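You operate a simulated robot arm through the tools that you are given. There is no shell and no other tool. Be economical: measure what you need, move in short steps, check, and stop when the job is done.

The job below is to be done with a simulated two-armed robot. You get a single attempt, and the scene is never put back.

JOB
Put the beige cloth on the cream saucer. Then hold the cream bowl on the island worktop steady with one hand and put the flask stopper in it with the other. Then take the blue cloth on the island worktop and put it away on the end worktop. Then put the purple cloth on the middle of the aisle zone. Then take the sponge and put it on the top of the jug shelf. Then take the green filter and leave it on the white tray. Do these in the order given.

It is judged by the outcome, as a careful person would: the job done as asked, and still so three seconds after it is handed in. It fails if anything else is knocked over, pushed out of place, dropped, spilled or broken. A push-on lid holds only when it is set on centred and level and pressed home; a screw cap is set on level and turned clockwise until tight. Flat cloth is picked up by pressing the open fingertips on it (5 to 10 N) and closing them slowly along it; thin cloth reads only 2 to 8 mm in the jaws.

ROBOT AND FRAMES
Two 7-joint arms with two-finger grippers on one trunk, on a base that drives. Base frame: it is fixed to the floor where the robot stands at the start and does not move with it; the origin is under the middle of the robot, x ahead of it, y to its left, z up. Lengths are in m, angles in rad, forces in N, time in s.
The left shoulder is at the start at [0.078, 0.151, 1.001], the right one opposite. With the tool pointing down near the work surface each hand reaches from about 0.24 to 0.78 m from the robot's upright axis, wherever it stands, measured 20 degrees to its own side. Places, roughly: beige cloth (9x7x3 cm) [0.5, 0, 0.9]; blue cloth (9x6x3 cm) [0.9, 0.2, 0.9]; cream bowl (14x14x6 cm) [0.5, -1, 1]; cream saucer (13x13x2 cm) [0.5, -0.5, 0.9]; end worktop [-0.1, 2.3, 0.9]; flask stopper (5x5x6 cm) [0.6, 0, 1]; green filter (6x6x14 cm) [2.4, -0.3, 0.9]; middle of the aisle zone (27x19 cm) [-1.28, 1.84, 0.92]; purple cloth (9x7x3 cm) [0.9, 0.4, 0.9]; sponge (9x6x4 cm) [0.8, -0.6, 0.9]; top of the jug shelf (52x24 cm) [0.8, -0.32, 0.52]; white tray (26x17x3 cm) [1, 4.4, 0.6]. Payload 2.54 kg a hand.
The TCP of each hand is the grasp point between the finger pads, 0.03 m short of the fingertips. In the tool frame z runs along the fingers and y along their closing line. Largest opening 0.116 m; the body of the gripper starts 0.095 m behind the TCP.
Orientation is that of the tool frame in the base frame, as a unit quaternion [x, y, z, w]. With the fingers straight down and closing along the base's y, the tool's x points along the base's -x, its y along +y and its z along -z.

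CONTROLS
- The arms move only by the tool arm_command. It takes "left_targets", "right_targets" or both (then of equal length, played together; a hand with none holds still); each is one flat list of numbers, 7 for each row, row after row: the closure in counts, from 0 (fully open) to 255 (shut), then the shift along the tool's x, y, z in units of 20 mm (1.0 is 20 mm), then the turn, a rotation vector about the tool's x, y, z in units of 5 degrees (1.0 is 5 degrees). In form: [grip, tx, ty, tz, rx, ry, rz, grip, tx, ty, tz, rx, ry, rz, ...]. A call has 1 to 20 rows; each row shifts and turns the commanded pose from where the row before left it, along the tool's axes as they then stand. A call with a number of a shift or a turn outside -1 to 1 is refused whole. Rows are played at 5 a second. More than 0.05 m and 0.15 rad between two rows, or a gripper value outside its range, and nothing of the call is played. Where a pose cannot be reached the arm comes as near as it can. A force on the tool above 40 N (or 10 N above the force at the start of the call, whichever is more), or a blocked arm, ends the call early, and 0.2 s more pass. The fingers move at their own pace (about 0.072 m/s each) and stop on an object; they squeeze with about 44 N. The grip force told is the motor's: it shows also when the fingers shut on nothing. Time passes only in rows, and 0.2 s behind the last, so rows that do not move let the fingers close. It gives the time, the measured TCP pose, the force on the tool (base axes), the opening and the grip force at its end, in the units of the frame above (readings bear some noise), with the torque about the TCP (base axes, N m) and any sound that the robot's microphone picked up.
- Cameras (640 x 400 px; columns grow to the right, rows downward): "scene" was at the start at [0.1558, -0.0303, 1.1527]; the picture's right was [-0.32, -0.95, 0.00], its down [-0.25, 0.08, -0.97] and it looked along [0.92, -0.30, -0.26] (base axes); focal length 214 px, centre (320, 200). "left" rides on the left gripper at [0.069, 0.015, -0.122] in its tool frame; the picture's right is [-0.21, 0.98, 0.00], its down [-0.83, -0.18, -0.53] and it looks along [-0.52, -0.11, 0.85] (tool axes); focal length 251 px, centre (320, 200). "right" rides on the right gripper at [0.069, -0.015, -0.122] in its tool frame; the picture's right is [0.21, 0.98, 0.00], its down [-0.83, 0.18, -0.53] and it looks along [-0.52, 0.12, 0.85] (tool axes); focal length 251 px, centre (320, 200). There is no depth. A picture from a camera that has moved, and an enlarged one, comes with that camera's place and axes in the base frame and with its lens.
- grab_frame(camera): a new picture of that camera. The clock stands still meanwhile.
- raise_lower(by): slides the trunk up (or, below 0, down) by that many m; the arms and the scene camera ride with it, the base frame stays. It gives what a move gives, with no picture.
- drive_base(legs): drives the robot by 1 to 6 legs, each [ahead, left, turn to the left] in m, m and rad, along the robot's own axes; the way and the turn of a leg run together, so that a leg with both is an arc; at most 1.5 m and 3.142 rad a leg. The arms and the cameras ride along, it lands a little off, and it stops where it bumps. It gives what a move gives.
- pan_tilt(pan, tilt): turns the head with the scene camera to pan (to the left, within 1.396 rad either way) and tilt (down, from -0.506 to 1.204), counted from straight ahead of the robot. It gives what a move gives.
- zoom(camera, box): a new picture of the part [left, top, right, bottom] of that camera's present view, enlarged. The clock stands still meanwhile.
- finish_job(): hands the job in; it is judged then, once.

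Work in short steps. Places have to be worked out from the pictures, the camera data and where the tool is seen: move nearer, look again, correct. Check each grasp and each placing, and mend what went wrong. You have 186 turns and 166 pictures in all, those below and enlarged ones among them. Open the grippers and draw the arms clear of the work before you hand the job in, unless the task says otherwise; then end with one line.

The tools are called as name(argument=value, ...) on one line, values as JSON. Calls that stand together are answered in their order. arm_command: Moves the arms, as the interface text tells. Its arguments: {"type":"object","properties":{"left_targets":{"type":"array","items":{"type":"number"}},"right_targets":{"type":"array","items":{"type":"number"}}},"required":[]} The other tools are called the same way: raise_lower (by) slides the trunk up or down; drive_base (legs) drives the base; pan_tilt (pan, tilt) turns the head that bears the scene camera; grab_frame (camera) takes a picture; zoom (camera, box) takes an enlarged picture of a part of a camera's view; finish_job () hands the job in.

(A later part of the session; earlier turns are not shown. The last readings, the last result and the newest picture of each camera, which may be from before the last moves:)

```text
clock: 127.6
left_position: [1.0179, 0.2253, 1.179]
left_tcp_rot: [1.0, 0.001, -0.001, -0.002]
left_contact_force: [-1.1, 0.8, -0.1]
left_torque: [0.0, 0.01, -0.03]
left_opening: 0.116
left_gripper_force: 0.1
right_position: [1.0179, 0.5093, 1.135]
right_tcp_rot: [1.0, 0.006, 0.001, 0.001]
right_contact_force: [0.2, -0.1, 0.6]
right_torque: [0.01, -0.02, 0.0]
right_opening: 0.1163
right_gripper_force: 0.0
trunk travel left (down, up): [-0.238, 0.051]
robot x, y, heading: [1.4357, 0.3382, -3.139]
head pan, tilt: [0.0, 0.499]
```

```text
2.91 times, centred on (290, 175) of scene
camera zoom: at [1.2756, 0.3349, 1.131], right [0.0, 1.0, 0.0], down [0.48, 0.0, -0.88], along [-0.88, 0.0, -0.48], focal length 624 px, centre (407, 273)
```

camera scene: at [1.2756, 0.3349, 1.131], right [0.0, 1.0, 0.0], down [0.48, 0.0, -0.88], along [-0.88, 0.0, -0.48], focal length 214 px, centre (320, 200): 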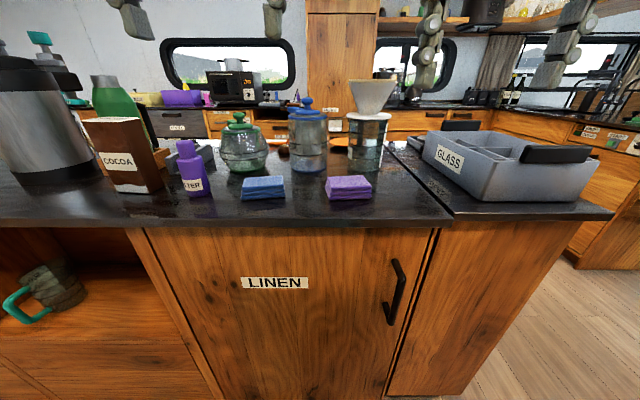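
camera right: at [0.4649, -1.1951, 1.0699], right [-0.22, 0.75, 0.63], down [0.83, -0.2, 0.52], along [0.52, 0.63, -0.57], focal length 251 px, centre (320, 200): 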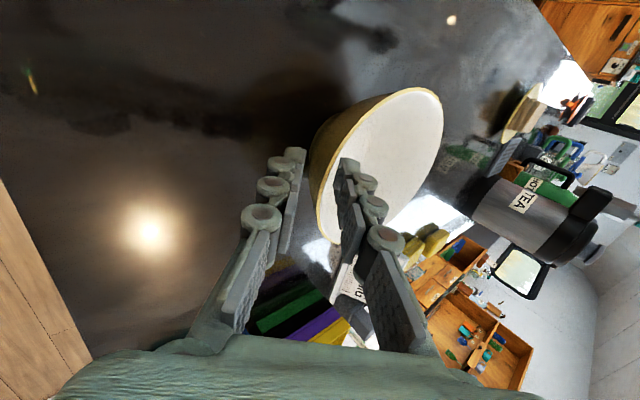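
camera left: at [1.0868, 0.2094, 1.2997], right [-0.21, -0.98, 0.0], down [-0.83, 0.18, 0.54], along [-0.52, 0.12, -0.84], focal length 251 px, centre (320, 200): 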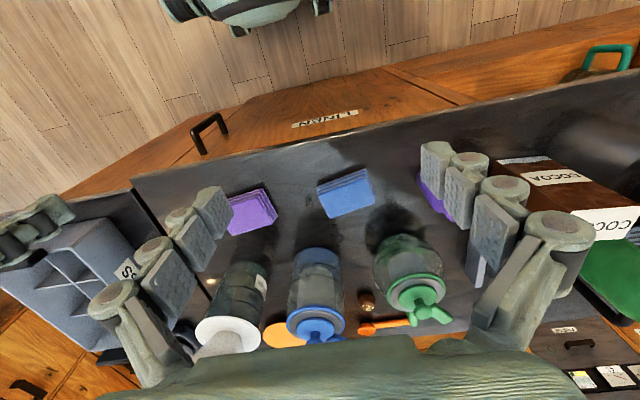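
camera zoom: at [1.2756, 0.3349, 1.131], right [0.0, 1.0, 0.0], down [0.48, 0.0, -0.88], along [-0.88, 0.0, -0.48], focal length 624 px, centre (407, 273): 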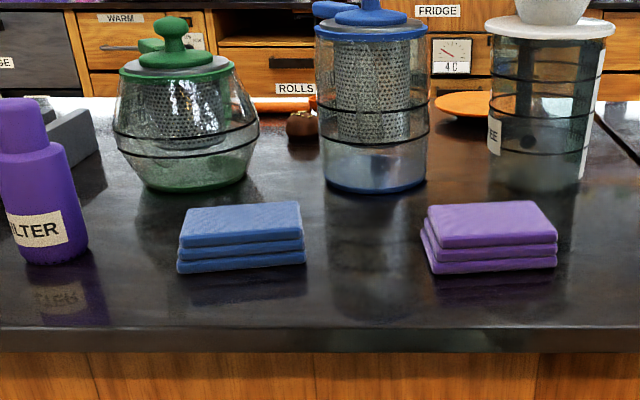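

I estimate the blue cloth at [0.862, 0.215], turned about 9°. I'll bring the left hand over it and turn it to close across the short side.

arm_command(left_targets=[35, -0.975, 0.06, 0.74, 0, 0, 0, 35, -0.975, 0.06, 0.74, 0, 0, 0, 35, -0.975, 0.06, 0.74, 0, 0, 0, 35, -0.975, 0.06, 0.74, 0, 0, 0, 35, -0.975, 0.06, 0.74, 0, 0, 0, 35, -0.975, 0.06, 0.74, 0, 0, 0, 35, -0.975, 0.06, 0.74, 0, 0, 0, 35, -0.975, 0.06, 0.74, 0, 0, 0, 35, 0, 0, 0, 0, 0, 1, 35, 0, 0, 0, 0, 0, 1, 35, 0, 0, 0, 0, 0, 1, 35, 0, 0, 0, 0, 0, 1, 35, 0, 0, 0, 0, 0, 1, 35, 0, 0, 0, 0, 0, 1, 35, 0, 0, 0, 0, 0, 1, 35, 0, 0, 0, 0, 0, 1, 35, 0, 0, 0, 0, 0, 1, 35, 0, 0, 0, 0, 0, 1, 35, 0, 0, 0, 0, 0, 1, 35, 0, 0, 0, 0, 0, 1])

arm_command(left_targets=[35, 0, 0, 0, 0, 0, 1, 35, 0, 0, 0, 0, 0, 1, 35, 0, 0, 0, 0, 0, 1, 35, 0, 0, 0, 0, 0, 1, 35, 0, 0, 0, 0, 0, 0.3])

grab_frame(camera="left")

zoom(camera="scene", box=[180, 110, 400, 240])

```text
clock: 131.8
left_position: [0.9258, 0.2477, 1.0333]
left_tcp_rot: [0.868, -0.497, -0.002, 0.0]
left_contact_force: [0.5, 0.5, -0.5]
left_torque: [0.02, 0.01, 0.01]
left_opening: 0.1001
left_gripper_force: 0.2
left hand out of reach, approached as far as the arm can: row 18, 19, 20
right_position: [1.0177, 0.508, 1.1351]
right_tcp_rot: [1.0, 0.006, 0.001, 0.0]
right_contact_force: [-0.4, -0.3, 0.4]
right_torque: [0.03, 0.01, 0.01]
right_opening: 0.1162
right_gripper_force: 0.0
trunk travel left (down, up): [-0.238, 0.051]
robot x, y, heading: [1.4354, 0.3357, -3.14]
head pan, tilt: [0.0, 0.499]
```

```text
clock: 133.0
left_position: [1.0197, 0.2926, 1.0039]
left_tcp_rot: [0.759, -0.651, -0.001, -0.001]
left_contact_force: [1.4, 0.0, 0.8]
left_torque: [-0.06, -0.05, -0.02]
left_opening: 0.1
left_gripper_force: 0.0
left hand out of reach, approached as far as the arm can: row 1, 2, 3, 4, 5
right_position: [1.0171, 0.5089, 1.135]
right_tcp_rot: [1.0, 0.005, 0.001, 0.002]
right_contact_force: [0.0, 0.3, 0.0]
right_torque: [-0.01, -0.01, 0.02]
right_opening: 0.1159
right_gripper_force: 0.1
trunk travel left (down, up): [-0.238, 0.051]
robot x, y, heading: [1.4347, 0.3348, -3.144]
head pan, tilt: [0.0, 0.499]
```

```text
109 pictures are left
camera left: at [1.0158, 0.22, 1.1247], right [-1.0, 0.06, 0.0], down [0.05, 0.84, 0.54], along [0.03, 0.54, -0.84], focal length 251 px, centre (320, 200)
```

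left: 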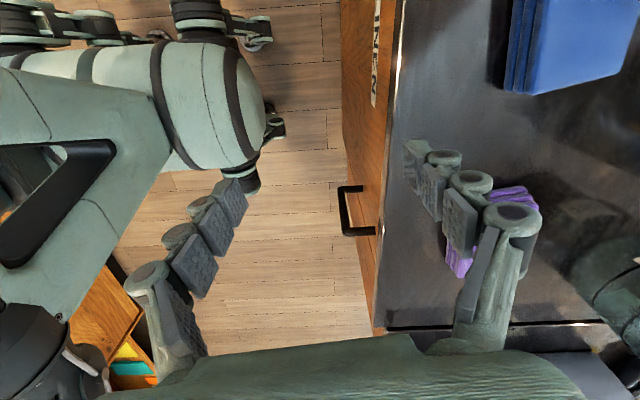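

```text
2.91 times, centred on (290, 175) of scene
camera zoom: at [1.2756, 0.335, 1.131], right [0.0, 1.0, 0.0], down [0.48, 0.0, -0.88], along [-0.88, 0.0, -0.48], focal length 624 px, centre (407, 273)
```

zoom: 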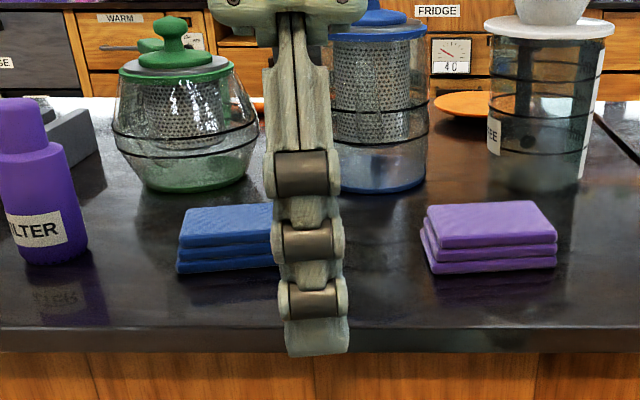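

The wrist runs out of reach at that distance. I'll edge the base closer, giving the same geometry that worked for the first cloth, after raising the hand.

arm_command(left_targets=[35, 0, 0, -1, 0, 0, 0, 35, 0, 0, -1, 0, 0, 0, 35, 0, 0, -0.5, 0, 0, 0])

drive_base(legs=[[0.085, -0.03, 0]])

```text
clock: 133.8
left_position: [1.0324, 0.2968, 1.0477]
left_tcp_rot: [0.76, -0.65, -0.003, 0.001]
left_contact_force: [-0.3, 0.3, 0.1]
left_torque: [0.0, 0.03, 0.0]
left_opening: 0.1003
left_gripper_force: 0.1
left hand out of reach, approached as far as the arm can: row 1, 2, 3
right_position: [1.017, 0.5091, 1.1351]
right_tcp_rot: [1.0, 0.006, 0.002, 0.001]
right_contact_force: [-0.2, -0.7, -0.2]
right_torque: [0.0, -0.01, 0.04]
right_opening: 0.1161
right_gripper_force: 0.0
trunk travel left (down, up): [-0.238, 0.051]
robot x, y, heading: [1.4372, 0.3334, -3.138]
head pan, tilt: [0.0, 0.499]
```

```text
clock: 134.9
left_position: [0.9484, 0.3271, 1.0488]
left_tcp_rot: [0.759, -0.651, -0.001, -0.001]
left_contact_force: [-0.7, 0.4, 0.3]
left_torque: [0.01, -0.04, 0.0]
left_opening: 0.1001
left_gripper_force: 0.0
right_position: [0.934, 0.5398, 1.1337]
right_tcp_rot: [1.0, 0.006, 0.002, 0.001]
right_contact_force: [-1.0, 0.1, 0.0]
right_torque: [-0.04, -0.01, 0.0]
right_opening: 0.116
right_gripper_force: 0.1
trunk travel left (down, up): [-0.238, 0.051]
robot x, y, heading: [1.3498, 0.365, -3.14]
head pan, tilt: [0.0, 0.499]
```

Closer now. I'll move over the cloth in this orientation.

arm_command(left_targets=[35, 0.81, 0.85, 0, 0, 0, 0, 35, 0.81, 0.85, 0, 0, 0, 0, 35, 0.81, 0.85, 0, 0, 0, 0, 35, 0.81, 0.85, 0, 0, 0, 0, 35, 0.81, 0.85, 0, 0, 0, 0, 35, 0.81, 0.85, 0, 0, 0, 0])

grab_frame(camera="left")

```text
clock: 136.3
left_position: [0.9633, 0.2721, 1.0112]
left_tcp_rot: [0.76, -0.65, -0.004, 0.0]
left_contact_force: [0.2, -0.2, 0.5]
left_torque: [0.01, -0.01, -0.01]
left_opening: 0.1001
left_gripper_force: 0.0
left hand out of reach, approached as far as the arm can: row 1, 2, 3, 4, 5, 6
right_position: [0.9347, 0.5379, 1.1343]
right_tcp_rot: [1.0, 0.005, 0.002, 0.0]
right_contact_force: [0.3, 0.5, -0.2]
right_torque: [0.02, 0.01, 0.01]
right_opening: 0.1159
right_gripper_force: 0.0
trunk travel left (down, up): [-0.238, 0.051]
robot x, y, heading: [1.3521, 0.3644, -3.137]
head pan, tilt: [0.0, 0.499]
```

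```text
107 pictures are left
camera left: at [0.9605, 0.2003, 1.1332], right [-1.0, 0.06, 0.0], down [0.05, 0.84, 0.54], along [0.03, 0.54, -0.84], focal length 251 px, centre (320, 200)
```

left: 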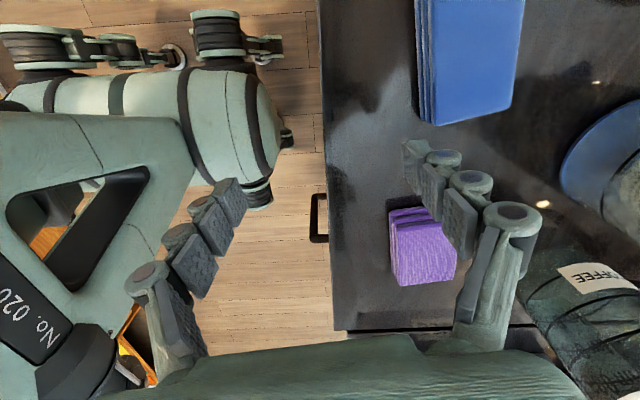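

That wrist turn is not available here. I'll turn back and close along the 9 cm side instead; the 11.6 cm opening suffices.

arm_command(left_targets=[0, 0, 0, -0.3, 0, 0, -1, 0, 0, 0, -0.3, 0, 0, -1, 0, 0, 0, -0.3, 0, 0, -1, 0, 0, 0, -0.3, 0, 0, -1, 0, 0, 0, -0.3, 0, 0, -1, 0, 0, 0, 0, 0, 0, -1, 0, 0, 0, 0, 0, 0, -1, 0, 0, 0, 0, 0, 0, -1, 0, 0, 0, 0, 0, 0, -1, 0, 0, 0, 0, 0, 0, -1, 0, 0, 0, 0, 0, 0, -1, 0, 0, 0, 0, 0, 0, -1, 0, 0, 0, 0, 0, 0, -1, 0, 0, 0, 0, 0, 0, -1, 0, 0, 0, 0, 0, 0, -1, 0, 0, 0, 0, 0, 0, -1, 0, 0, 0, 0, 0, 0, -1, 0, 0, 0, 0, 0, 0, -1])

grab_frame(camera="left")

```text
clock: 140.1
left_position: [0.9641, 0.2728, 1.0433]
left_tcp_rot: [0.997, 0.077, -0.001, -0.002]
left_contact_force: [-0.6, -0.6, 0.4]
left_torque: [0.0, 0.0, 0.02]
left_opening: 0.116
left_gripper_force: 0.0
right_position: [0.9347, 0.5386, 1.1353]
right_tcp_rot: [1.0, 0.006, 0.0, 0.001]
right_contact_force: [-0.7, 1.0, 0.3]
right_torque: [-0.03, -0.01, 0.04]
right_opening: 0.1159
right_gripper_force: 0.0
trunk travel left (down, up): [-0.238, 0.051]
robot x, y, heading: [1.3505, 0.3628, -3.138]
head pan, tilt: [0.0, 0.499]
```

```text
106 pictures are left
camera left: at [1.0353, 0.2664, 1.1642], right [-0.06, -1.0, 0.0], down [-0.84, 0.05, 0.54], along [-0.54, 0.04, -0.84], focal length 251 px, centre (320, 200)
```

left: 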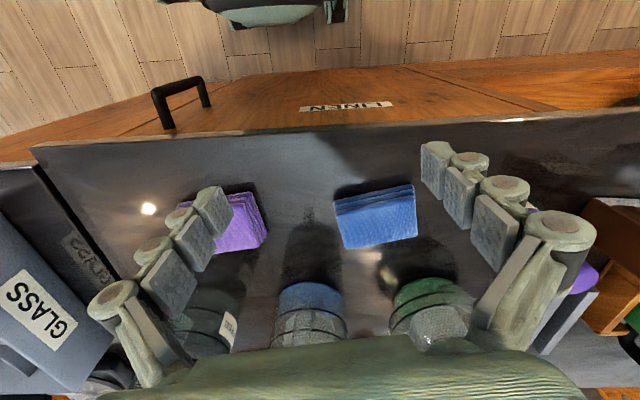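

The blue cloth's top centre is at about [0.856, 0.214] and the hand yaw already matches. I'll move above it and check.

arm_command(left_targets=[0, -0.965, 0.348, 0, 0, 0, 0, 0, -0.965, 0.348, 0, 0, 0, 0, 0, -0.965, 0.348, 0, 0, 0, 0, 0, -0.965, 0.348, 0, 0, 0, 0, 0, -0.965, 0.348, 0, 0, 0, 0, 0, -0.965, 0.348, 0, 0, 0, 0, 0, 0, 0, 0.8, 0, 0, 0, 0, 0, 0, 0.7, 0, 0, 0])

grab_frame(camera="left")

grab_frame(camera="scene")

```text
clock: 141.9
left_position: [0.8542, 0.2134, 1.0133]
left_tcp_rot: [0.997, 0.077, -0.001, -0.002]
left_contact_force: [0.3, 0.1, -1.2]
left_torque: [0.01, -0.01, 0.02]
left_opening: 0.1158
left_gripper_force: 0.1
right_position: [0.9339, 0.5388, 1.1354]
right_tcp_rot: [1.0, 0.005, 0.001, 0.001]
right_contact_force: [0.5, -0.1, 0.4]
right_torque: [-0.03, -0.01, -0.01]
right_opening: 0.1162
right_gripper_force: 0.1
trunk travel left (down, up): [-0.238, 0.051]
robot x, y, heading: [1.3539, 0.3682, -3.14]
head pan, tilt: [0.0, 0.499]
```

```text
105 pictures are left
camera left: at [0.9266, 0.2079, 1.135], right [-0.06, -1.0, 0.0], down [-0.84, 0.05, 0.54], along [-0.54, 0.04, -0.84], focal length 251 px, centre (320, 200)
```

left: 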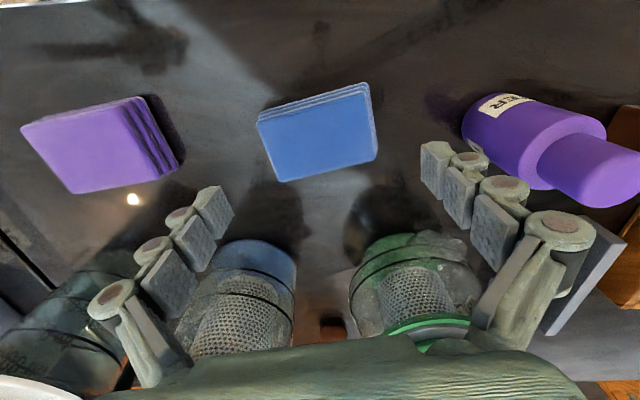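

```text
104 pictures are left
camera scene: at [1.1927, 0.3648, 1.131], right [0.0, 1.0, 0.0], down [0.48, 0.0, -0.88], along [-0.88, 0.0, -0.48], focal length 214 px, centre (320, 200)
```

scene: 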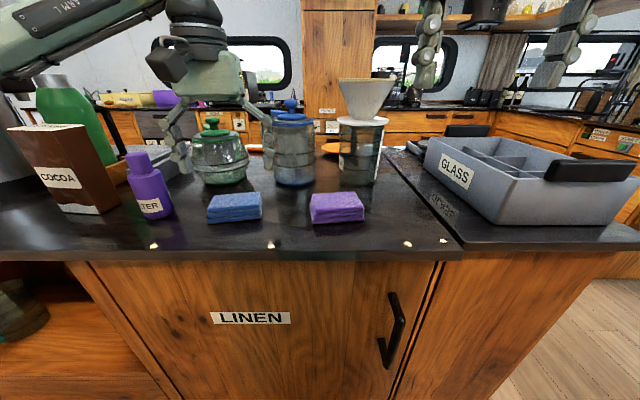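

Refined centre is [0.860, 0.213] at 11.5°. I'll correct slightly and descend.

arm_command(left_targets=[0, 0.28, 0.05, 0.5, 0, 0, -0.5, 0, 0, 0, 0.8, 0, 0, 0, 0, 0, 0, 0.8, 0, 0, 0, 0, 0, 0, 0.8, 0, 0, 0])

grab_frame(camera="left")

```text
clock: 142.9
left_position: [0.8618, 0.2132, 0.9537]
left_tcp_rot: [0.995, 0.098, -0.001, -0.002]
left_contact_force: [0.6, 0.6, 0.4]
left_torque: [-0.01, -0.03, -0.03]
left_opening: 0.1161
left_gripper_force: 0.0
right_position: [0.9351, 0.5384, 1.1354]
right_tcp_rot: [1.0, 0.006, 0.001, 0.001]
right_contact_force: [0.2, 0.0, 0.2]
right_torque: [0.02, -0.02, 0.02]
right_opening: 0.1159
right_gripper_force: 0.1
trunk travel left (down, up): [-0.238, 0.051]
robot x, y, heading: [1.3532, 0.3658, -3.137]
head pan, tilt: [0.0, 0.499]
```

```text
103 pictures are left
camera left: at [0.9332, 0.2099, 1.076], right [-0.02, -1.0, 0.0], down [-0.84, 0.01, 0.54], along [-0.54, 0.01, -0.84], focal length 251 px, centre (320, 200)
```

left: 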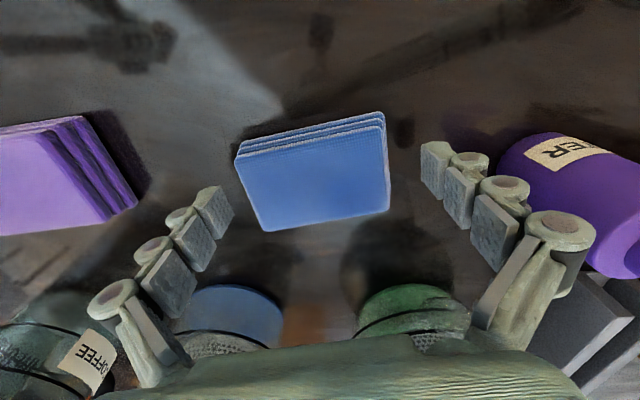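

The cloth sits between the fingers. I'll close.

arm_command(left_targets=[30, 0, 0, 0, 0, 0, 0, 60, 0, 0, 0, 0, 0, 0, 90, 0, 0, 0, 0, 0, 0, 120, 0, 0, 0, 0, 0, 0, 160, 0, 0, 0, 0, 0, 0, 160, 0, 0, 0, 0, 0, 0])

grab_frame(camera="left")

```text
clock: 144.3
left_position: [0.8623, 0.2113, 0.9534]
left_tcp_rot: [0.995, 0.099, -0.002, -0.002]
left_contact_force: [-0.4, -0.1, 3.9]
left_torque: [0.1, -0.02, 0.0]
left_opening: 0.0888
left_gripper_force: 43.7
right_position: [0.9342, 0.5398, 1.135]
right_tcp_rot: [1.0, 0.005, 0.0, 0.001]
right_contact_force: [0.5, 0.8, 0.8]
right_torque: [-0.02, -0.01, -0.02]
right_opening: 0.1158
right_gripper_force: 0.0
trunk travel left (down, up): [-0.238, 0.051]
robot x, y, heading: [1.3557, 0.3657, -3.142]
head pan, tilt: [0.0, 0.499]
```

```text
102 pictures are left
camera left: at [0.9334, 0.21, 1.0765], right [-0.02, -1.0, 0.0], down [-0.84, 0.01, 0.54], along [-0.54, 0.01, -0.84], focal length 251 px, centre (320, 200)
```

left: 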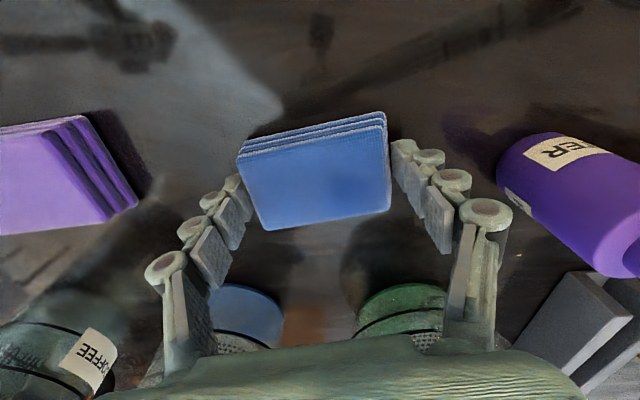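

The blue cloth is gripped with 44 N. I'll lift, then pull the hand back toward the robot.

arm_command(left_targets=[160, 0, 0, -0.8, 0, 0, 0, 160, 0, 0, -1, 0, 0, 0, 160, 0, 0, -1, 0, 0, 0, 160, 0, 0, -1, 0, 0, 0, 160, 0, 0, -1, 0, 0, 0, 160, 0, 0, -1, 0, 0, 0, 160, 0, 0, -1, 0, 0, 0, 160, 0, 0, -1, 0, 0, 0, 160, 0.9, 0, -0.3, 0, 0, 0, 160, 0.9, 0, -0.3, 0, 0, 0, 160, 0.9, 0, 0, 0, 0, 0, 160, 0.9, 0, 0, 0, 0, 0])

grab_frame(camera="scene")

```text
clock: 146.9
left_position: [0.9326, 0.2267, 1.1209]
left_tcp_rot: [0.995, 0.099, -0.001, -0.001]
left_contact_force: [0.2, -0.3, 0.0]
left_torque: [-0.02, 0.01, 0.0]
left_opening: 0.0886
left_gripper_force: 44.4
right_position: [0.9347, 0.5388, 1.1362]
right_tcp_rot: [1.0, 0.006, 0.001, -0.001]
right_contact_force: [-0.3, -0.4, -0.4]
right_torque: [0.02, 0.0, 0.0]
right_opening: 0.1162
right_gripper_force: 0.1
trunk travel left (down, up): [-0.238, 0.051]
robot x, y, heading: [1.352, 0.3647, -3.14]
head pan, tilt: [0.0, 0.499]
```

```text
101 pictures are left
camera scene: at [1.1929, 0.3648, 1.131], right [0.0, 1.0, 0.0], down [0.48, 0.0, -0.88], along [-0.88, 0.0, -0.48], focal length 214 px, centre (320, 200)
```

scene: 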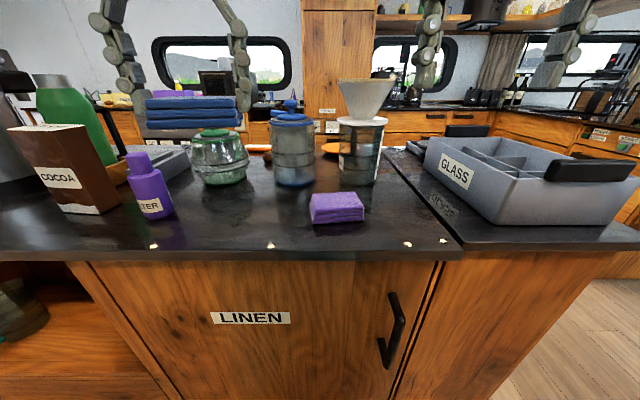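

Held well. I'll drive around to face the end worktop.

drive_base(legs=[[-0.08, 0, 0], [0, -1.1, 0], [1.4, 0, 0], [0, 0, -1.571]])

pan_tilt(pan=0, tilt=0.35)

grab_frame(camera="scene")

```text
clock: 168.8
left_position: [-0.1188, 1.8677, 1.1218]
left_tcp_rot: [0.783, -0.622, 0.0, -0.002]
left_contact_force: [0.0, 0.1, -0.4]
left_torque: [-0.02, -0.01, -0.02]
left_opening: 0.0886
left_gripper_force: 44.1
right_position: [0.1916, 1.8732, 1.1344]
right_tcp_rot: [0.721, -0.693, 0.0, 0.001]
right_contact_force: [1.0, 0.0, 1.1]
right_torque: [0.03, 0.0, -0.02]
right_opening: 0.1158
right_gripper_force: 0.0
trunk travel left (down, up): [-0.238, 0.051]
robot x, y, heading: [0.0329, 1.4484, 1.602]
head pan, tilt: [0.0, 0.499]
```

```text
clock: 169.4
left_position: [-0.1189, 1.8657, 1.1233]
left_tcp_rot: [0.783, -0.622, 0.0, -0.001]
left_contact_force: [0.4, 1.1, -1.1]
left_torque: [-0.01, 0.01, 0.0]
left_opening: 0.0888
left_gripper_force: 43.9
right_position: [0.1914, 1.8743, 1.1349]
right_tcp_rot: [0.721, -0.693, 0.0, 0.001]
right_contact_force: [-0.1, 0.5, 0.1]
right_torque: [0.04, -0.03, -0.01]
right_opening: 0.1162
right_gripper_force: 0.1
trunk travel left (down, up): [-0.238, 0.051]
robot x, y, heading: [0.0305, 1.4496, 1.599]
head pan, tilt: [0.0, 0.351]
```

```text
100 pictures are left
camera scene: at [0.0251, 1.612, 1.1446], right [1.0, 0.03, 0.0], down [0.01, -0.34, -0.94], along [-0.03, 0.94, -0.34], focal length 214 px, centre (320, 200)
```

scene: 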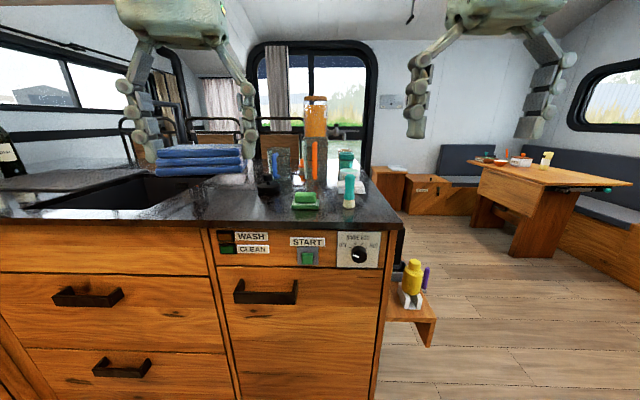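

I'll zoom in on the worktop to find free space.

zoom(camera="scene", box=[160, 130, 420, 270])

grab_frame(camera="left")

grab_frame(camera="right")

```text
2.46 times, centred on (290, 200) of scene
camera zoom: at [0.0251, 1.612, 1.1446], right [1.0, 0.03, 0.0], down [0.01, -0.34, -0.94], along [-0.03, 0.94, -0.34], focal length 528 px, centre (394, 200)
```

zoom: 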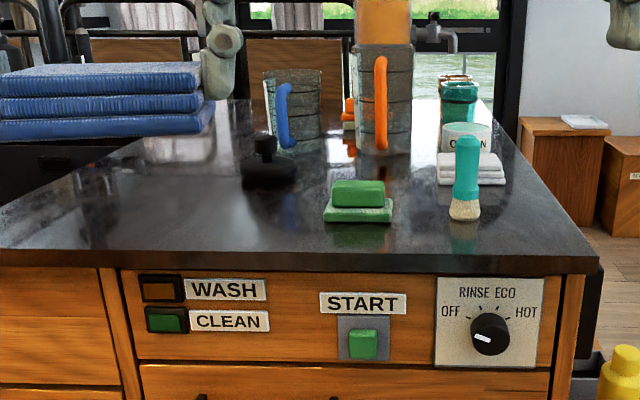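

```text
98 pictures are left
camera left: at [-0.1187, 1.7956, 1.2439], right [-1.0, -0.01, 0.0], down [-0.01, 0.84, 0.54], along [0.0, 0.54, -0.84], focal length 251 px, centre (320, 200)
```

left: 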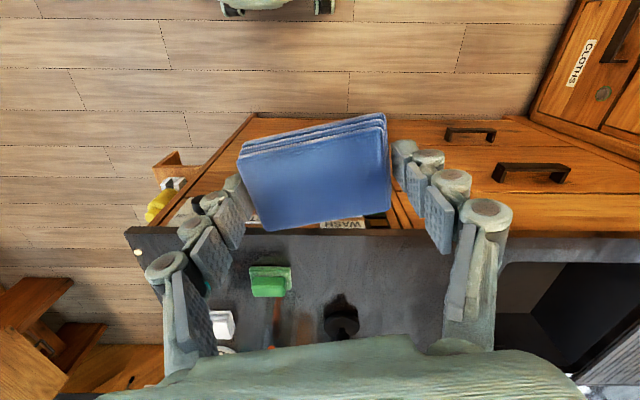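

```text
97 pictures are left
camera right: at [0.2098, 1.8062, 1.2585], right [-0.97, -0.25, 0.0], down [-0.21, 0.82, 0.53], along [-0.14, 0.51, -0.85], focal length 251 px, centre (320, 200)
```

right: 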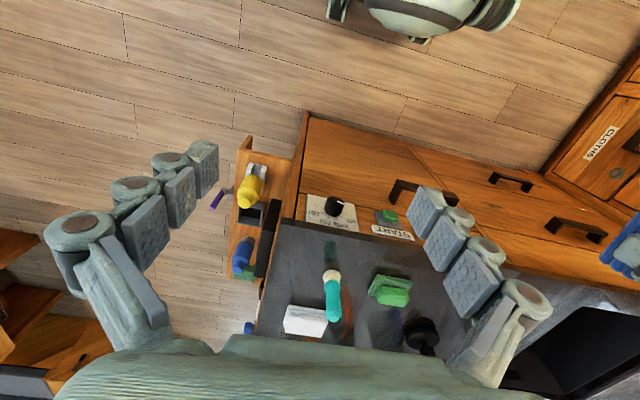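

The free space is around [-0.24, 2.165], between the sink and the green box. I'll drive in 0.17 m and move the cloth above it.

drive_base(legs=[[0.17, 0, -0.03]])

arm_command(left_targets=[160, 0, 0, 0, 0, 0, 1, 160, 0, 0, 0, 0, 0, 0.9])

```text
clock: 170.9
left_position: [-0.1087, 2.04, 1.1212]
left_tcp_rot: [0.773, -0.634, 0.001, -0.003]
left_contact_force: [0.3, 0.0, -0.5]
left_torque: [-0.05, 0.02, -0.01]
left_opening: 0.0886
left_gripper_force: 44.1
right_position: [0.2008, 2.0393, 1.1347]
right_tcp_rot: [0.71, -0.704, 0.001, 0.002]
right_contact_force: [0.6, -0.1, 0.1]
right_torque: [-0.03, -0.02, 0.0]
right_opening: 0.116
right_gripper_force: 0.0
trunk travel left (down, up): [-0.238, 0.051]
robot x, y, heading: [0.0295, 1.6218, 1.568]
head pan, tilt: [0.0, 0.351]
```

```text
clock: 171.5
left_position: [-0.1096, 2.0411, 1.122]
left_tcp_rot: [0.718, -0.697, 0.0, -0.003]
left_contact_force: [-0.4, 0.4, -0.9]
left_torque: [-0.01, 0.01, -0.05]
left_opening: 0.0888
left_gripper_force: 44.1
right_position: [0.2024, 2.0376, 1.1351]
right_tcp_rot: [0.711, -0.704, 0.0, 0.001]
right_contact_force: [0.0, 0.5, -0.2]
right_torque: [0.05, -0.02, 0.04]
right_opening: 0.1158
right_gripper_force: 0.0
trunk travel left (down, up): [-0.238, 0.051]
robot x, y, heading: [0.0286, 1.6187, 1.566]
head pan, tilt: [0.0, 0.351]
```

Now I'll move over the free spot and partly down.

arm_command(left_targets=[160, -0.87, 0.93, 0, 0, 0, 0, 160, -0.87, 0.93, 0, 0, 0, 0, 160, -0.87, 0.93, 0, 0, 0, 0, 160, -0.87, 0.93, 0, 0, 0, 0, 160, -0.87, 0.93, 0, 0, 0, 0, 160, -0.87, 0.93, 0, 0, 0, 0, 160, -0.87, 0.93, 0, 0, 0, 0, 160, 0, 0, 1, 0, 0, 0, 160, 0, 0, 1, 0, 0, 0, 160, 0, 0, 1, 0, 0, 0, 160, 0, 0, 1, 0, 0, 0, 160, 0, 0, 1, 0, 0, 0])

grab_frame(camera="left")

grab_frame(camera="scene")

```text
clock: 174.1
left_position: [-0.2456, 2.1585, 1.0212]
left_tcp_rot: [0.718, -0.696, -0.001, -0.003]
left_contact_force: [0.4, 0.2, -0.7]
left_torque: [0.01, -0.01, 0.02]
left_opening: 0.0887
left_gripper_force: 43.8
right_position: [0.2005, 2.0373, 1.1346]
right_tcp_rot: [0.711, -0.704, 0.001, 0.0]
right_contact_force: [-1.4, -0.1, 0.3]
right_torque: [0.01, -0.01, 0.04]
right_opening: 0.1161
right_gripper_force: 0.0
trunk travel left (down, up): [-0.238, 0.051]
robot x, y, heading: [0.0283, 1.6156, 1.571]
head pan, tilt: [0.0, 0.351]
```

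```text
96 pictures are left
camera left: at [-0.2575, 2.0881, 1.1431], right [-0.98, 0.18, 0.0], down [0.15, 0.83, 0.54], along [0.1, 0.53, -0.84], focal length 251 px, centre (320, 200)
```

left: 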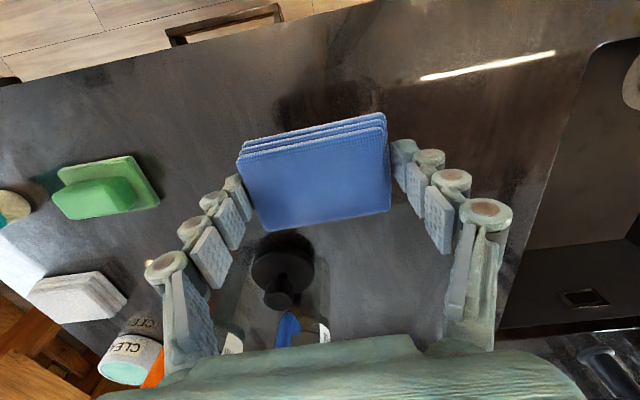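

```text
95 pictures are left
camera scene: at [0.0272, 1.7808, 1.1446], right [1.0, 0.0, 0.0], down [0.0, -0.34, -0.94], along [0.0, 0.94, -0.34], focal length 214 px, centre (320, 200)
```

scene: 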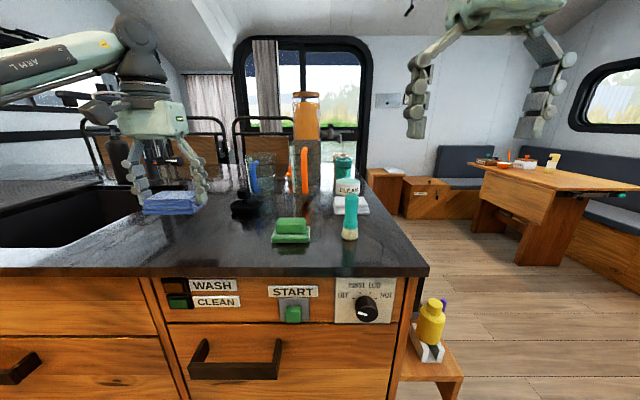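

Free space below. I'll lower until contact.

arm_command(left_targets=[160, 0, 0, 1, 0, 0, 0, 160, 0, 0, 0.9, 0, 0, 0, 160, 0, 0, 0.8, 0, 0, 0, 160, 0, 0, 0.2, 0, 0, 0, 160, 0, 0, 0.2, 0, 0, 0])

zoom(camera="scene", box=[80, 110, 320, 260])

```text
clock: 175.3
left_position: [-0.2431, 2.1584, 0.9587]
left_tcp_rot: [0.719, -0.695, 0.0, -0.003]
left_contact_force: [-0.5, -0.1, -0.6]
left_torque: [0.0, 0.0, -0.01]
left_opening: 0.0886
left_gripper_force: 44.3
right_position: [0.2021, 2.0369, 1.1349]
right_tcp_rot: [0.711, -0.703, 0.001, 0.001]
right_contact_force: [0.1, 0.1, -0.1]
right_torque: [0.0, -0.01, -0.01]
right_opening: 0.1162
right_gripper_force: 0.1
trunk travel left (down, up): [-0.238, 0.051]
robot x, y, heading: [0.0266, 1.6219, 1.572]
head pan, tilt: [0.0, 0.351]
```

```text
2.67 times, centred on (200, 185) of scene
camera zoom: at [0.0273, 1.7807, 1.1446], right [1.0, 0.0, 0.0], down [0.0, -0.34, -0.94], along [0.0, 0.94, -0.34], focal length 572 px, centre (640, 240)
```

zoom: 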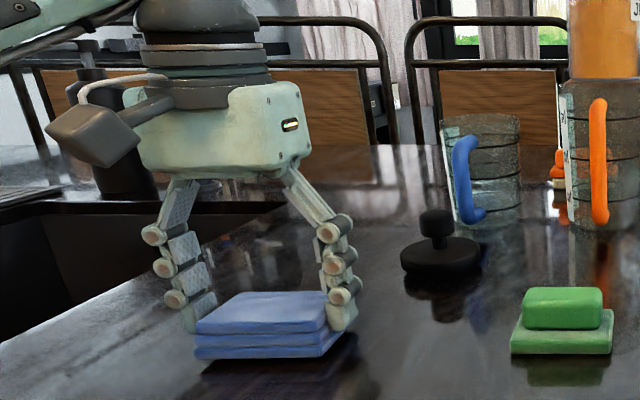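

A small gap remains, so I'll go down a few more mm.

arm_command(left_targets=[160, 0, 0, 0.2, 0, 0, 0, 160, 0, 0, 0.15, 0, 0, 0])

```text
clock: 175.9
left_position: [-0.2436, 2.1578, 0.9551]
left_tcp_rot: [0.719, -0.695, -0.002, -0.004]
left_contact_force: [-0.8, 2.3, 10.9]
left_torque: [-0.19, 0.32, 0.0]
left_opening: 0.0886
left_gripper_force: 44.0
right_position: [0.2022, 2.0368, 1.1358]
right_tcp_rot: [0.71, -0.704, 0.001, 0.001]
right_contact_force: [0.8, 0.6, 0.6]
right_torque: [0.0, 0.01, -0.04]
right_opening: 0.1161
right_gripper_force: 0.1
trunk travel left (down, up): [-0.238, 0.051]
robot x, y, heading: [0.0299, 1.619, 1.574]
head pan, tilt: [0.0, 0.351]
```

Contact at 11 N. I'll release and rise.

arm_command(left_targets=[60, 0, 0, -0.05, 0, 0, 0, 20, 0, 0, 0, 0, 0, 0, 20, 0, 0, 0, 0, 0, 0, 20, 0, 0, -0.5, 0, 0, 0, 20, 0, 0, -1, 0, 0, 0, 20, 0, 0, -1, 0, 0, 0, 20, 0, 0, -1, 0, 0, 0, 20, 0, 0, -1, 0, 0, 0, 20, 0, 0, -1, 0, 0, 0, 20, 0, 0, -1, 0, 0, 0, 20, 0, 0, -1, 0, 0, 0, 20, 0, 0, -1, 0, 0, 0])

zoom(camera="scene", box=[80, 110, 320, 260])

```text
clock: 178.5
left_position: [-0.2432, 2.1569, 1.1235]
left_tcp_rot: [0.718, -0.696, -0.001, -0.002]
left_contact_force: [0.5, -0.8, 0.1]
left_torque: [0.0, 0.01, -0.01]
left_opening: 0.1068
left_gripper_force: 0.1
right_position: [0.2015, 2.0383, 1.1351]
right_tcp_rot: [0.71, -0.704, 0.0, 0.001]
right_contact_force: [0.3, -0.2, -0.1]
right_torque: [0.0, 0.01, 0.03]
right_opening: 0.1157
right_gripper_force: 0.1
trunk travel left (down, up): [-0.238, 0.051]
robot x, y, heading: [0.0271, 1.6221, 1.574]
head pan, tilt: [0.0, 0.351]
```

```text
2.67 times, centred on (200, 185) of scene
camera zoom: at [0.0277, 1.7804, 1.1447], right [1.0, 0.0, 0.0], down [0.0, -0.34, -0.94], along [0.0, 0.94, -0.34], focal length 572 px, centre (640, 240)
```

zoom: 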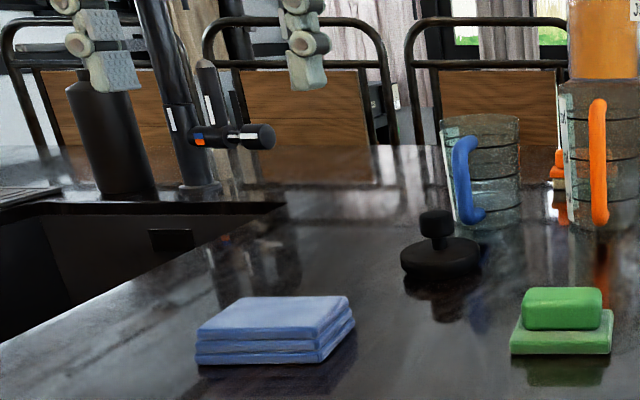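

Blue cloth is placed. I'll draw the left hand back and look toward the aisle zone on the left.

arm_command(left_targets=[0, 0.9, -0.8, -0.2, 0, 0, 0, 0, 0.9, -0.8, -0.2, 0, 0, 0, 0, 0.9, -0.8, -0.2, 0, 0, 0, 0, 0.9, -0.8, -0.2, 0, 0, 0, 0, 0.9, -0.8, -0.2, 0, 0, 0, 0, 0.9, -0.8, -0.2, 0, 0, 0, 0, 0.9, -0.8, 0, 0, 0, 0])

pan_tilt(pan=1.39, tilt=0.35)

grab_frame(camera="scene")

```text
clock: 180.1
left_position: [-0.1273, 2.0347, 1.149]
left_tcp_rot: [0.719, -0.696, 0.0, -0.003]
left_contact_force: [0.2, 0.5, 0.2]
left_torque: [0.0, -0.02, 0.04]
left_opening: 0.1159
left_gripper_force: 0.0
right_position: [0.2022, 2.0379, 1.1363]
right_tcp_rot: [0.71, -0.704, -0.001, 0.002]
right_contact_force: [0.6, 0.0, -0.6]
right_torque: [-0.01, 0.0, 0.01]
right_opening: 0.1161
right_gripper_force: 0.1
trunk travel left (down, up): [-0.238, 0.051]
robot x, y, heading: [0.0254, 1.6198, 1.567]
head pan, tilt: [0.0, 0.351]
```

```text
clock: 181.6
left_position: [-0.1276, 2.0361, 1.1471]
left_tcp_rot: [0.718, -0.696, 0.001, -0.003]
left_contact_force: [0.4, -0.6, 0.3]
left_torque: [0.04, 0.0, 0.02]
left_opening: 0.1161
left_gripper_force: 0.0
right_position: [0.2022, 2.038, 1.1353]
right_tcp_rot: [0.71, -0.704, 0.0, 0.001]
right_contact_force: [-0.2, 1.3, 0.4]
right_torque: [-0.01, 0.03, -0.02]
right_opening: 0.116
right_gripper_force: 0.1
trunk travel left (down, up): [-0.238, 0.051]
robot x, y, heading: [0.0307, 1.6152, 1.571]
head pan, tilt: [1.389, 0.351]
```

```text
92 pictures are left
camera scene: at [-0.0642, 1.7044, 1.1447], right [0.18, 0.98, 0.0], down [0.34, -0.06, -0.94], along [-0.92, 0.17, -0.34], focal length 214 px, centre (320, 200)
```

scene: 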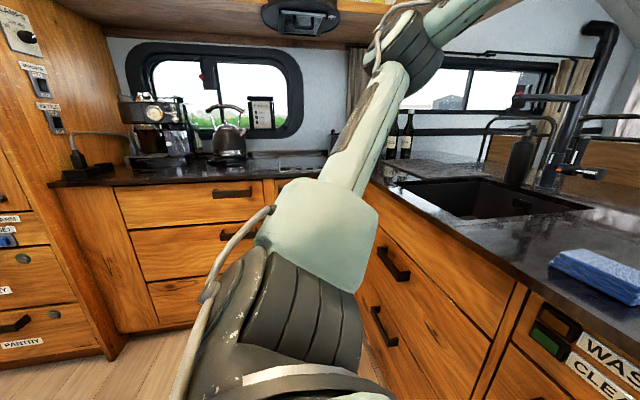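

Blue cloth sits well clear of everything. Now back around the island for the purple cloth.

drive_base(legs=[[-0.17, 0, 0], [0, 0, 1.571], [-1.35, 0, 0], [0, 0.88, 0]])

pan_tilt(pan=0.3, tilt=0.6)

grab_frame(camera="left")

grab_frame(camera="scene")

```text
clock: 201.9
left_position: [0.9557, 0.3806, 1.1481]
left_tcp_rot: [1.0, 0.015, -0.002, -0.002]
left_contact_force: [0.0, 0.1, -0.7]
left_torque: [-0.03, 0.0, -0.02]
left_opening: 0.1159
left_gripper_force: 0.1
right_position: [0.9551, 0.7086, 1.1353]
right_tcp_rot: [1.0, 0.004, 0.001, 0.0]
right_contact_force: [-0.2, -0.1, 0.1]
right_torque: [0.01, -0.02, -0.02]
right_opening: 0.1157
right_gripper_force: 0.0
trunk travel left (down, up): [-0.238, 0.051]
robot x, y, heading: [1.3765, 0.5378, 3.135]
head pan, tilt: [1.389, 0.351]
```

```text
clock: 203.2
left_position: [0.9558, 0.3808, 1.1481]
left_tcp_rot: [1.0, 0.015, -0.002, -0.002]
left_contact_force: [0.1, -0.7, 1.1]
left_torque: [0.04, 0.03, 0.0]
left_opening: 0.1162
left_gripper_force: 0.1
right_position: [0.955, 0.7082, 1.135]
right_tcp_rot: [1.0, 0.003, 0.0, 0.001]
right_contact_force: [-0.5, -0.4, 0.3]
right_torque: [-0.03, -0.01, 0.0]
right_opening: 0.116
right_gripper_force: 0.1
trunk travel left (down, up): [-0.238, 0.051]
robot x, y, heading: [1.3756, 0.5338, 3.142]
head pan, tilt: [0.3, 0.6]
```

```text
91 pictures are left
camera left: at [1.0266, 0.366, 1.2696], right [-0.19, -0.98, 0.0], down [-0.83, 0.16, 0.54], along [-0.53, 0.1, -0.84], focal length 251 px, centre (320, 200)
```

left: 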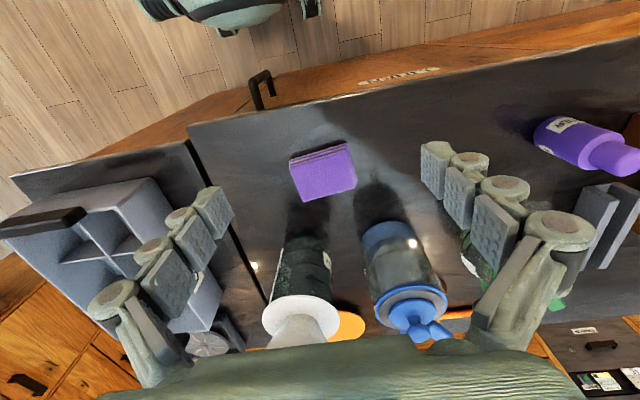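

```text
90 pictures are left
camera scene: at [1.2191, 0.5083, 1.1219], right [-0.29, 0.96, 0.0], down [0.54, 0.17, -0.83], along [-0.79, -0.24, -0.56], focal length 214 px, centre (320, 200)
```

scene: 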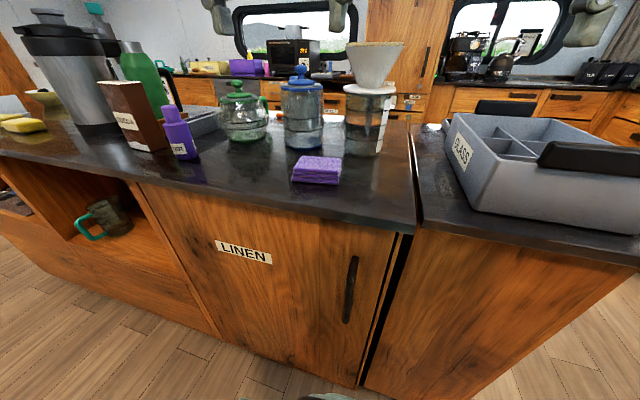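

The purple cloth is centred at about [0.860, 0.389], tilted about 6.5°. I'll move the left hand above it.

arm_command(left_targets=[0, -0.69, -0.08, 0.8, 0, 0, 0, 0, -0.69, -0.08, 0.8, 0, 0, 0, 0, -0.69, -0.08, 0.8, 0, 0, 0, 0, -0.69, -0.08, 0.8, 0, 0, 0, 0, -0.69, -0.08, 0.8, 0, 0, 0, 0, -0.69, -0.08, 0.8, 0, 0, 0, 0, -0.69, -0.08, 0.8, 0, 0, 0, 0, 0, 0, 0.5, 0, 0, -0.96])

grab_frame(camera="left")

```text
clock: 205.0
left_position: [0.8583, 0.3894, 1.0271]
left_tcp_rot: [0.998, 0.057, -0.002, -0.002]
left_contact_force: [0.3, 0.8, 0.4]
left_torque: [0.0, 0.01, -0.02]
left_opening: 0.1159
left_gripper_force: 0.1
right_position: [0.9565, 0.7089, 1.135]
right_tcp_rot: [1.0, 0.004, 0.001, 0.0]
right_contact_force: [-0.4, 0.2, -0.4]
right_torque: [-0.03, -0.02, -0.01]
right_opening: 0.1159
right_gripper_force: 0.0
trunk travel left (down, up): [-0.238, 0.051]
robot x, y, heading: [1.3733, 0.5366, 3.138]
head pan, tilt: [0.3, 0.6]
```

```text
89 pictures are left
camera left: at [0.9299, 0.3807, 1.1482], right [-0.1, -0.99, 0.0], down [-0.84, 0.09, 0.54], along [-0.53, 0.06, -0.84], focal length 251 px, centre (320, 200)
```

left: 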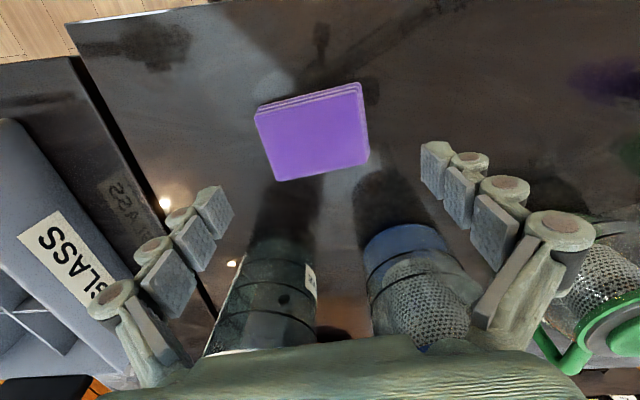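

Centre refined to [0.862, 0.393]. I'll correct, descend and close gradually.

arm_command(left_targets=[0, 0.2, -0.15, 0.7, 0, 0, -0.35, 0, 0, 0, 1, 0, 0, 0, 0, 0, 0, 1, 0, 0, 0, 0, 0, 0, 0.95, 0, 0, 0, 0, 0, 0, 0, 0, 0, 0, 30, 0, 0, 0, 0, 0, 0, 60, 0, 0, 0, 0, 0, 0, 90, 0, 0, 0, 0, 0, 0, 120, 0, 0, 0, 0, 0, 0, 160, 0, 0, 0, 0, 0, 0, 160, 0, 0, 0, 0, 0, 0])

grab_frame(camera="left")

```text
clock: 207.4
left_position: [0.8609, 0.3934, 0.9539]
left_tcp_rot: [0.997, 0.072, -0.002, -0.001]
left_contact_force: [-0.8, -1.2, 4.6]
left_torque: [0.05, 0.06, -0.04]
left_opening: 0.0888
left_gripper_force: 45.0
right_position: [0.9545, 0.7094, 1.1351]
right_tcp_rot: [1.0, 0.004, 0.001, 0.0]
right_contact_force: [-0.5, 0.3, -0.8]
right_torque: [-0.01, -0.02, -0.01]
right_opening: 0.116
right_gripper_force: 0.1
trunk travel left (down, up): [-0.238, 0.051]
robot x, y, heading: [1.3689, 0.5369, 3.141]
head pan, tilt: [0.3, 0.6]
```

```text
88 pictures are left
camera left: at [0.9328, 0.3863, 1.0745], right [-0.07, -1.0, 0.0], down [-0.84, 0.06, 0.54], along [-0.54, 0.04, -0.84], focal length 251 px, centre (320, 200)
```

left: 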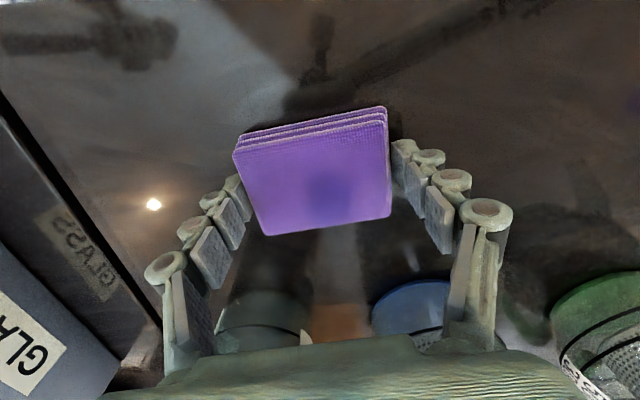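

Gripped. I'll lift, retract and drive round toward the aisle zone.

arm_command(left_targets=[160, 0, 0, -0.8, 0, 0, 0, 160, 0, 0, -1, 0, 0, 0, 160, 0, 0, -1, 0, 0, 0, 160, 0, 0, -1, 0, 0, 0, 160, 0, 0, -1, 0, 0, 0, 160, 0, 0, -1, 0, 0, 0, 160, 0, 0, -1, 0, 0, 0, 160, 0, 0, -1, 0, 0, 0, 160, 0.9, 0, -0.3, 0, 0, 0, 160, 0.9, 0, -0.3, 0, 0, 0, 160, 0.9, 0, 0, 0, 0, 0, 160, 0.9, 0, 0, 0, 0, 0])

drive_base(legs=[[-0.06, 0, 0], [0, -0.96, 0], [1.5, 0, 0], [0.15, 0, 0]])

pan_tilt(pan=-0.3, tilt=0.4)

grab_frame(camera="scene")

```text
clock: 210.0
left_position: [0.9349, 0.4014, 1.1219]
left_tcp_rot: [0.997, 0.071, -0.002, -0.002]
left_contact_force: [0.5, 0.4, -1.0]
left_torque: [-0.02, -0.03, -0.02]
left_opening: 0.0887
left_gripper_force: 44.8
right_position: [0.9558, 0.7098, 1.1336]
right_tcp_rot: [1.0, 0.003, 0.001, 0.0]
right_contact_force: [-0.5, 0.6, 0.2]
right_torque: [-0.01, -0.01, 0.0]
right_opening: 0.1159
right_gripper_force: 0.1
trunk travel left (down, up): [-0.238, 0.051]
robot x, y, heading: [1.3677, 0.5345, 3.143]
head pan, tilt: [0.3, 0.6]
```

```text
clock: 228.2
left_position: [-0.6373, 1.462, 1.1213]
left_tcp_rot: [0.999, 0.049, -0.001, -0.002]
left_contact_force: [-0.6, 0.1, -1.3]
left_torque: [0.0, -0.03, 0.01]
left_opening: 0.0886
left_gripper_force: 43.9
right_position: [-0.6045, 1.7685, 1.1338]
right_tcp_rot: [1.0, -0.018, 0.002, 0.001]
right_contact_force: [-0.9, -1.0, 0.4]
right_torque: [0.03, -0.07, 0.0]
right_opening: 0.1158
right_gripper_force: 0.0
trunk travel left (down, up): [-0.238, 0.051]
robot x, y, heading: [-0.1916, 1.5763, 3.097]
head pan, tilt: [0.3, 0.6]
```

```text
clock: 229.2
left_position: [-0.6356, 1.4636, 1.1217]
left_tcp_rot: [0.999, 0.05, -0.002, -0.003]
left_contact_force: [0.2, -0.6, -0.2]
left_torque: [0.0, 0.0, -0.03]
left_opening: 0.0888
left_gripper_force: 44.2
right_position: [-0.6027, 1.7679, 1.1352]
right_tcp_rot: [1.0, -0.017, 0.0, 0.001]
right_contact_force: [0.1, -0.2, -0.5]
right_torque: [0.0, 0.01, 0.01]
right_opening: 0.116
right_gripper_force: 0.0
trunk travel left (down, up): [-0.238, 0.051]
robot x, y, heading: [-0.1959, 1.5761, 3.1]
head pan, tilt: [-0.3, 0.4]
```

```text
87 pictures are left
camera scene: at [-0.3495, 1.6098, 1.1401], right [0.34, 0.94, 0.0], down [0.37, -0.13, -0.92], along [-0.87, 0.31, -0.39], focal length 214 px, centre (320, 200)
```

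scene: 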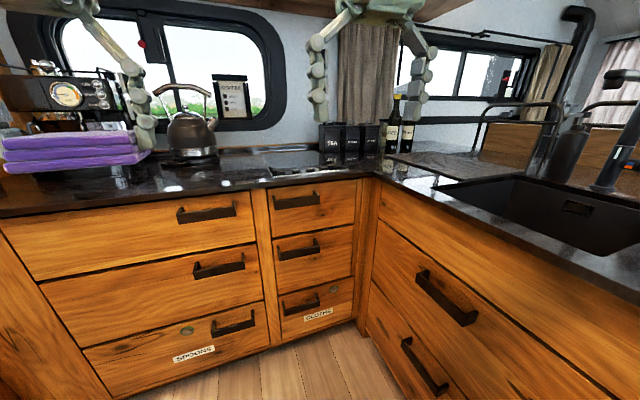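

The zone should be near pixel (298, 162), where a pale sheet lies. I'll zoom in.

zoom(camera="scene", box=[200, 120, 420, 240])

```text
2.91 times, centred on (310, 180) of scene
camera zoom: at [-0.3495, 1.6098, 1.1401], right [0.34, 0.94, 0.0], down [0.37, -0.13, -0.92], along [-0.87, 0.31, -0.39], focal length 624 px, centre (349, 258)
```

zoom: 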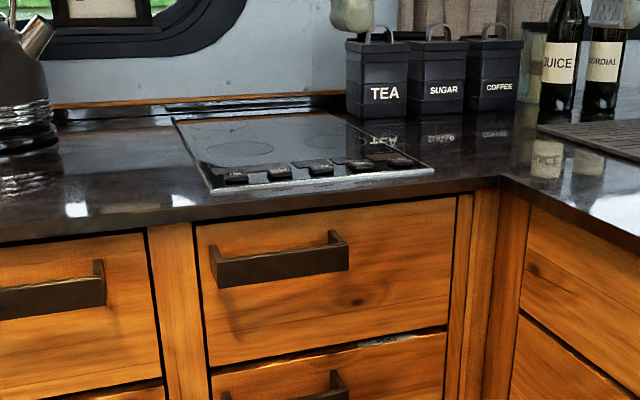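

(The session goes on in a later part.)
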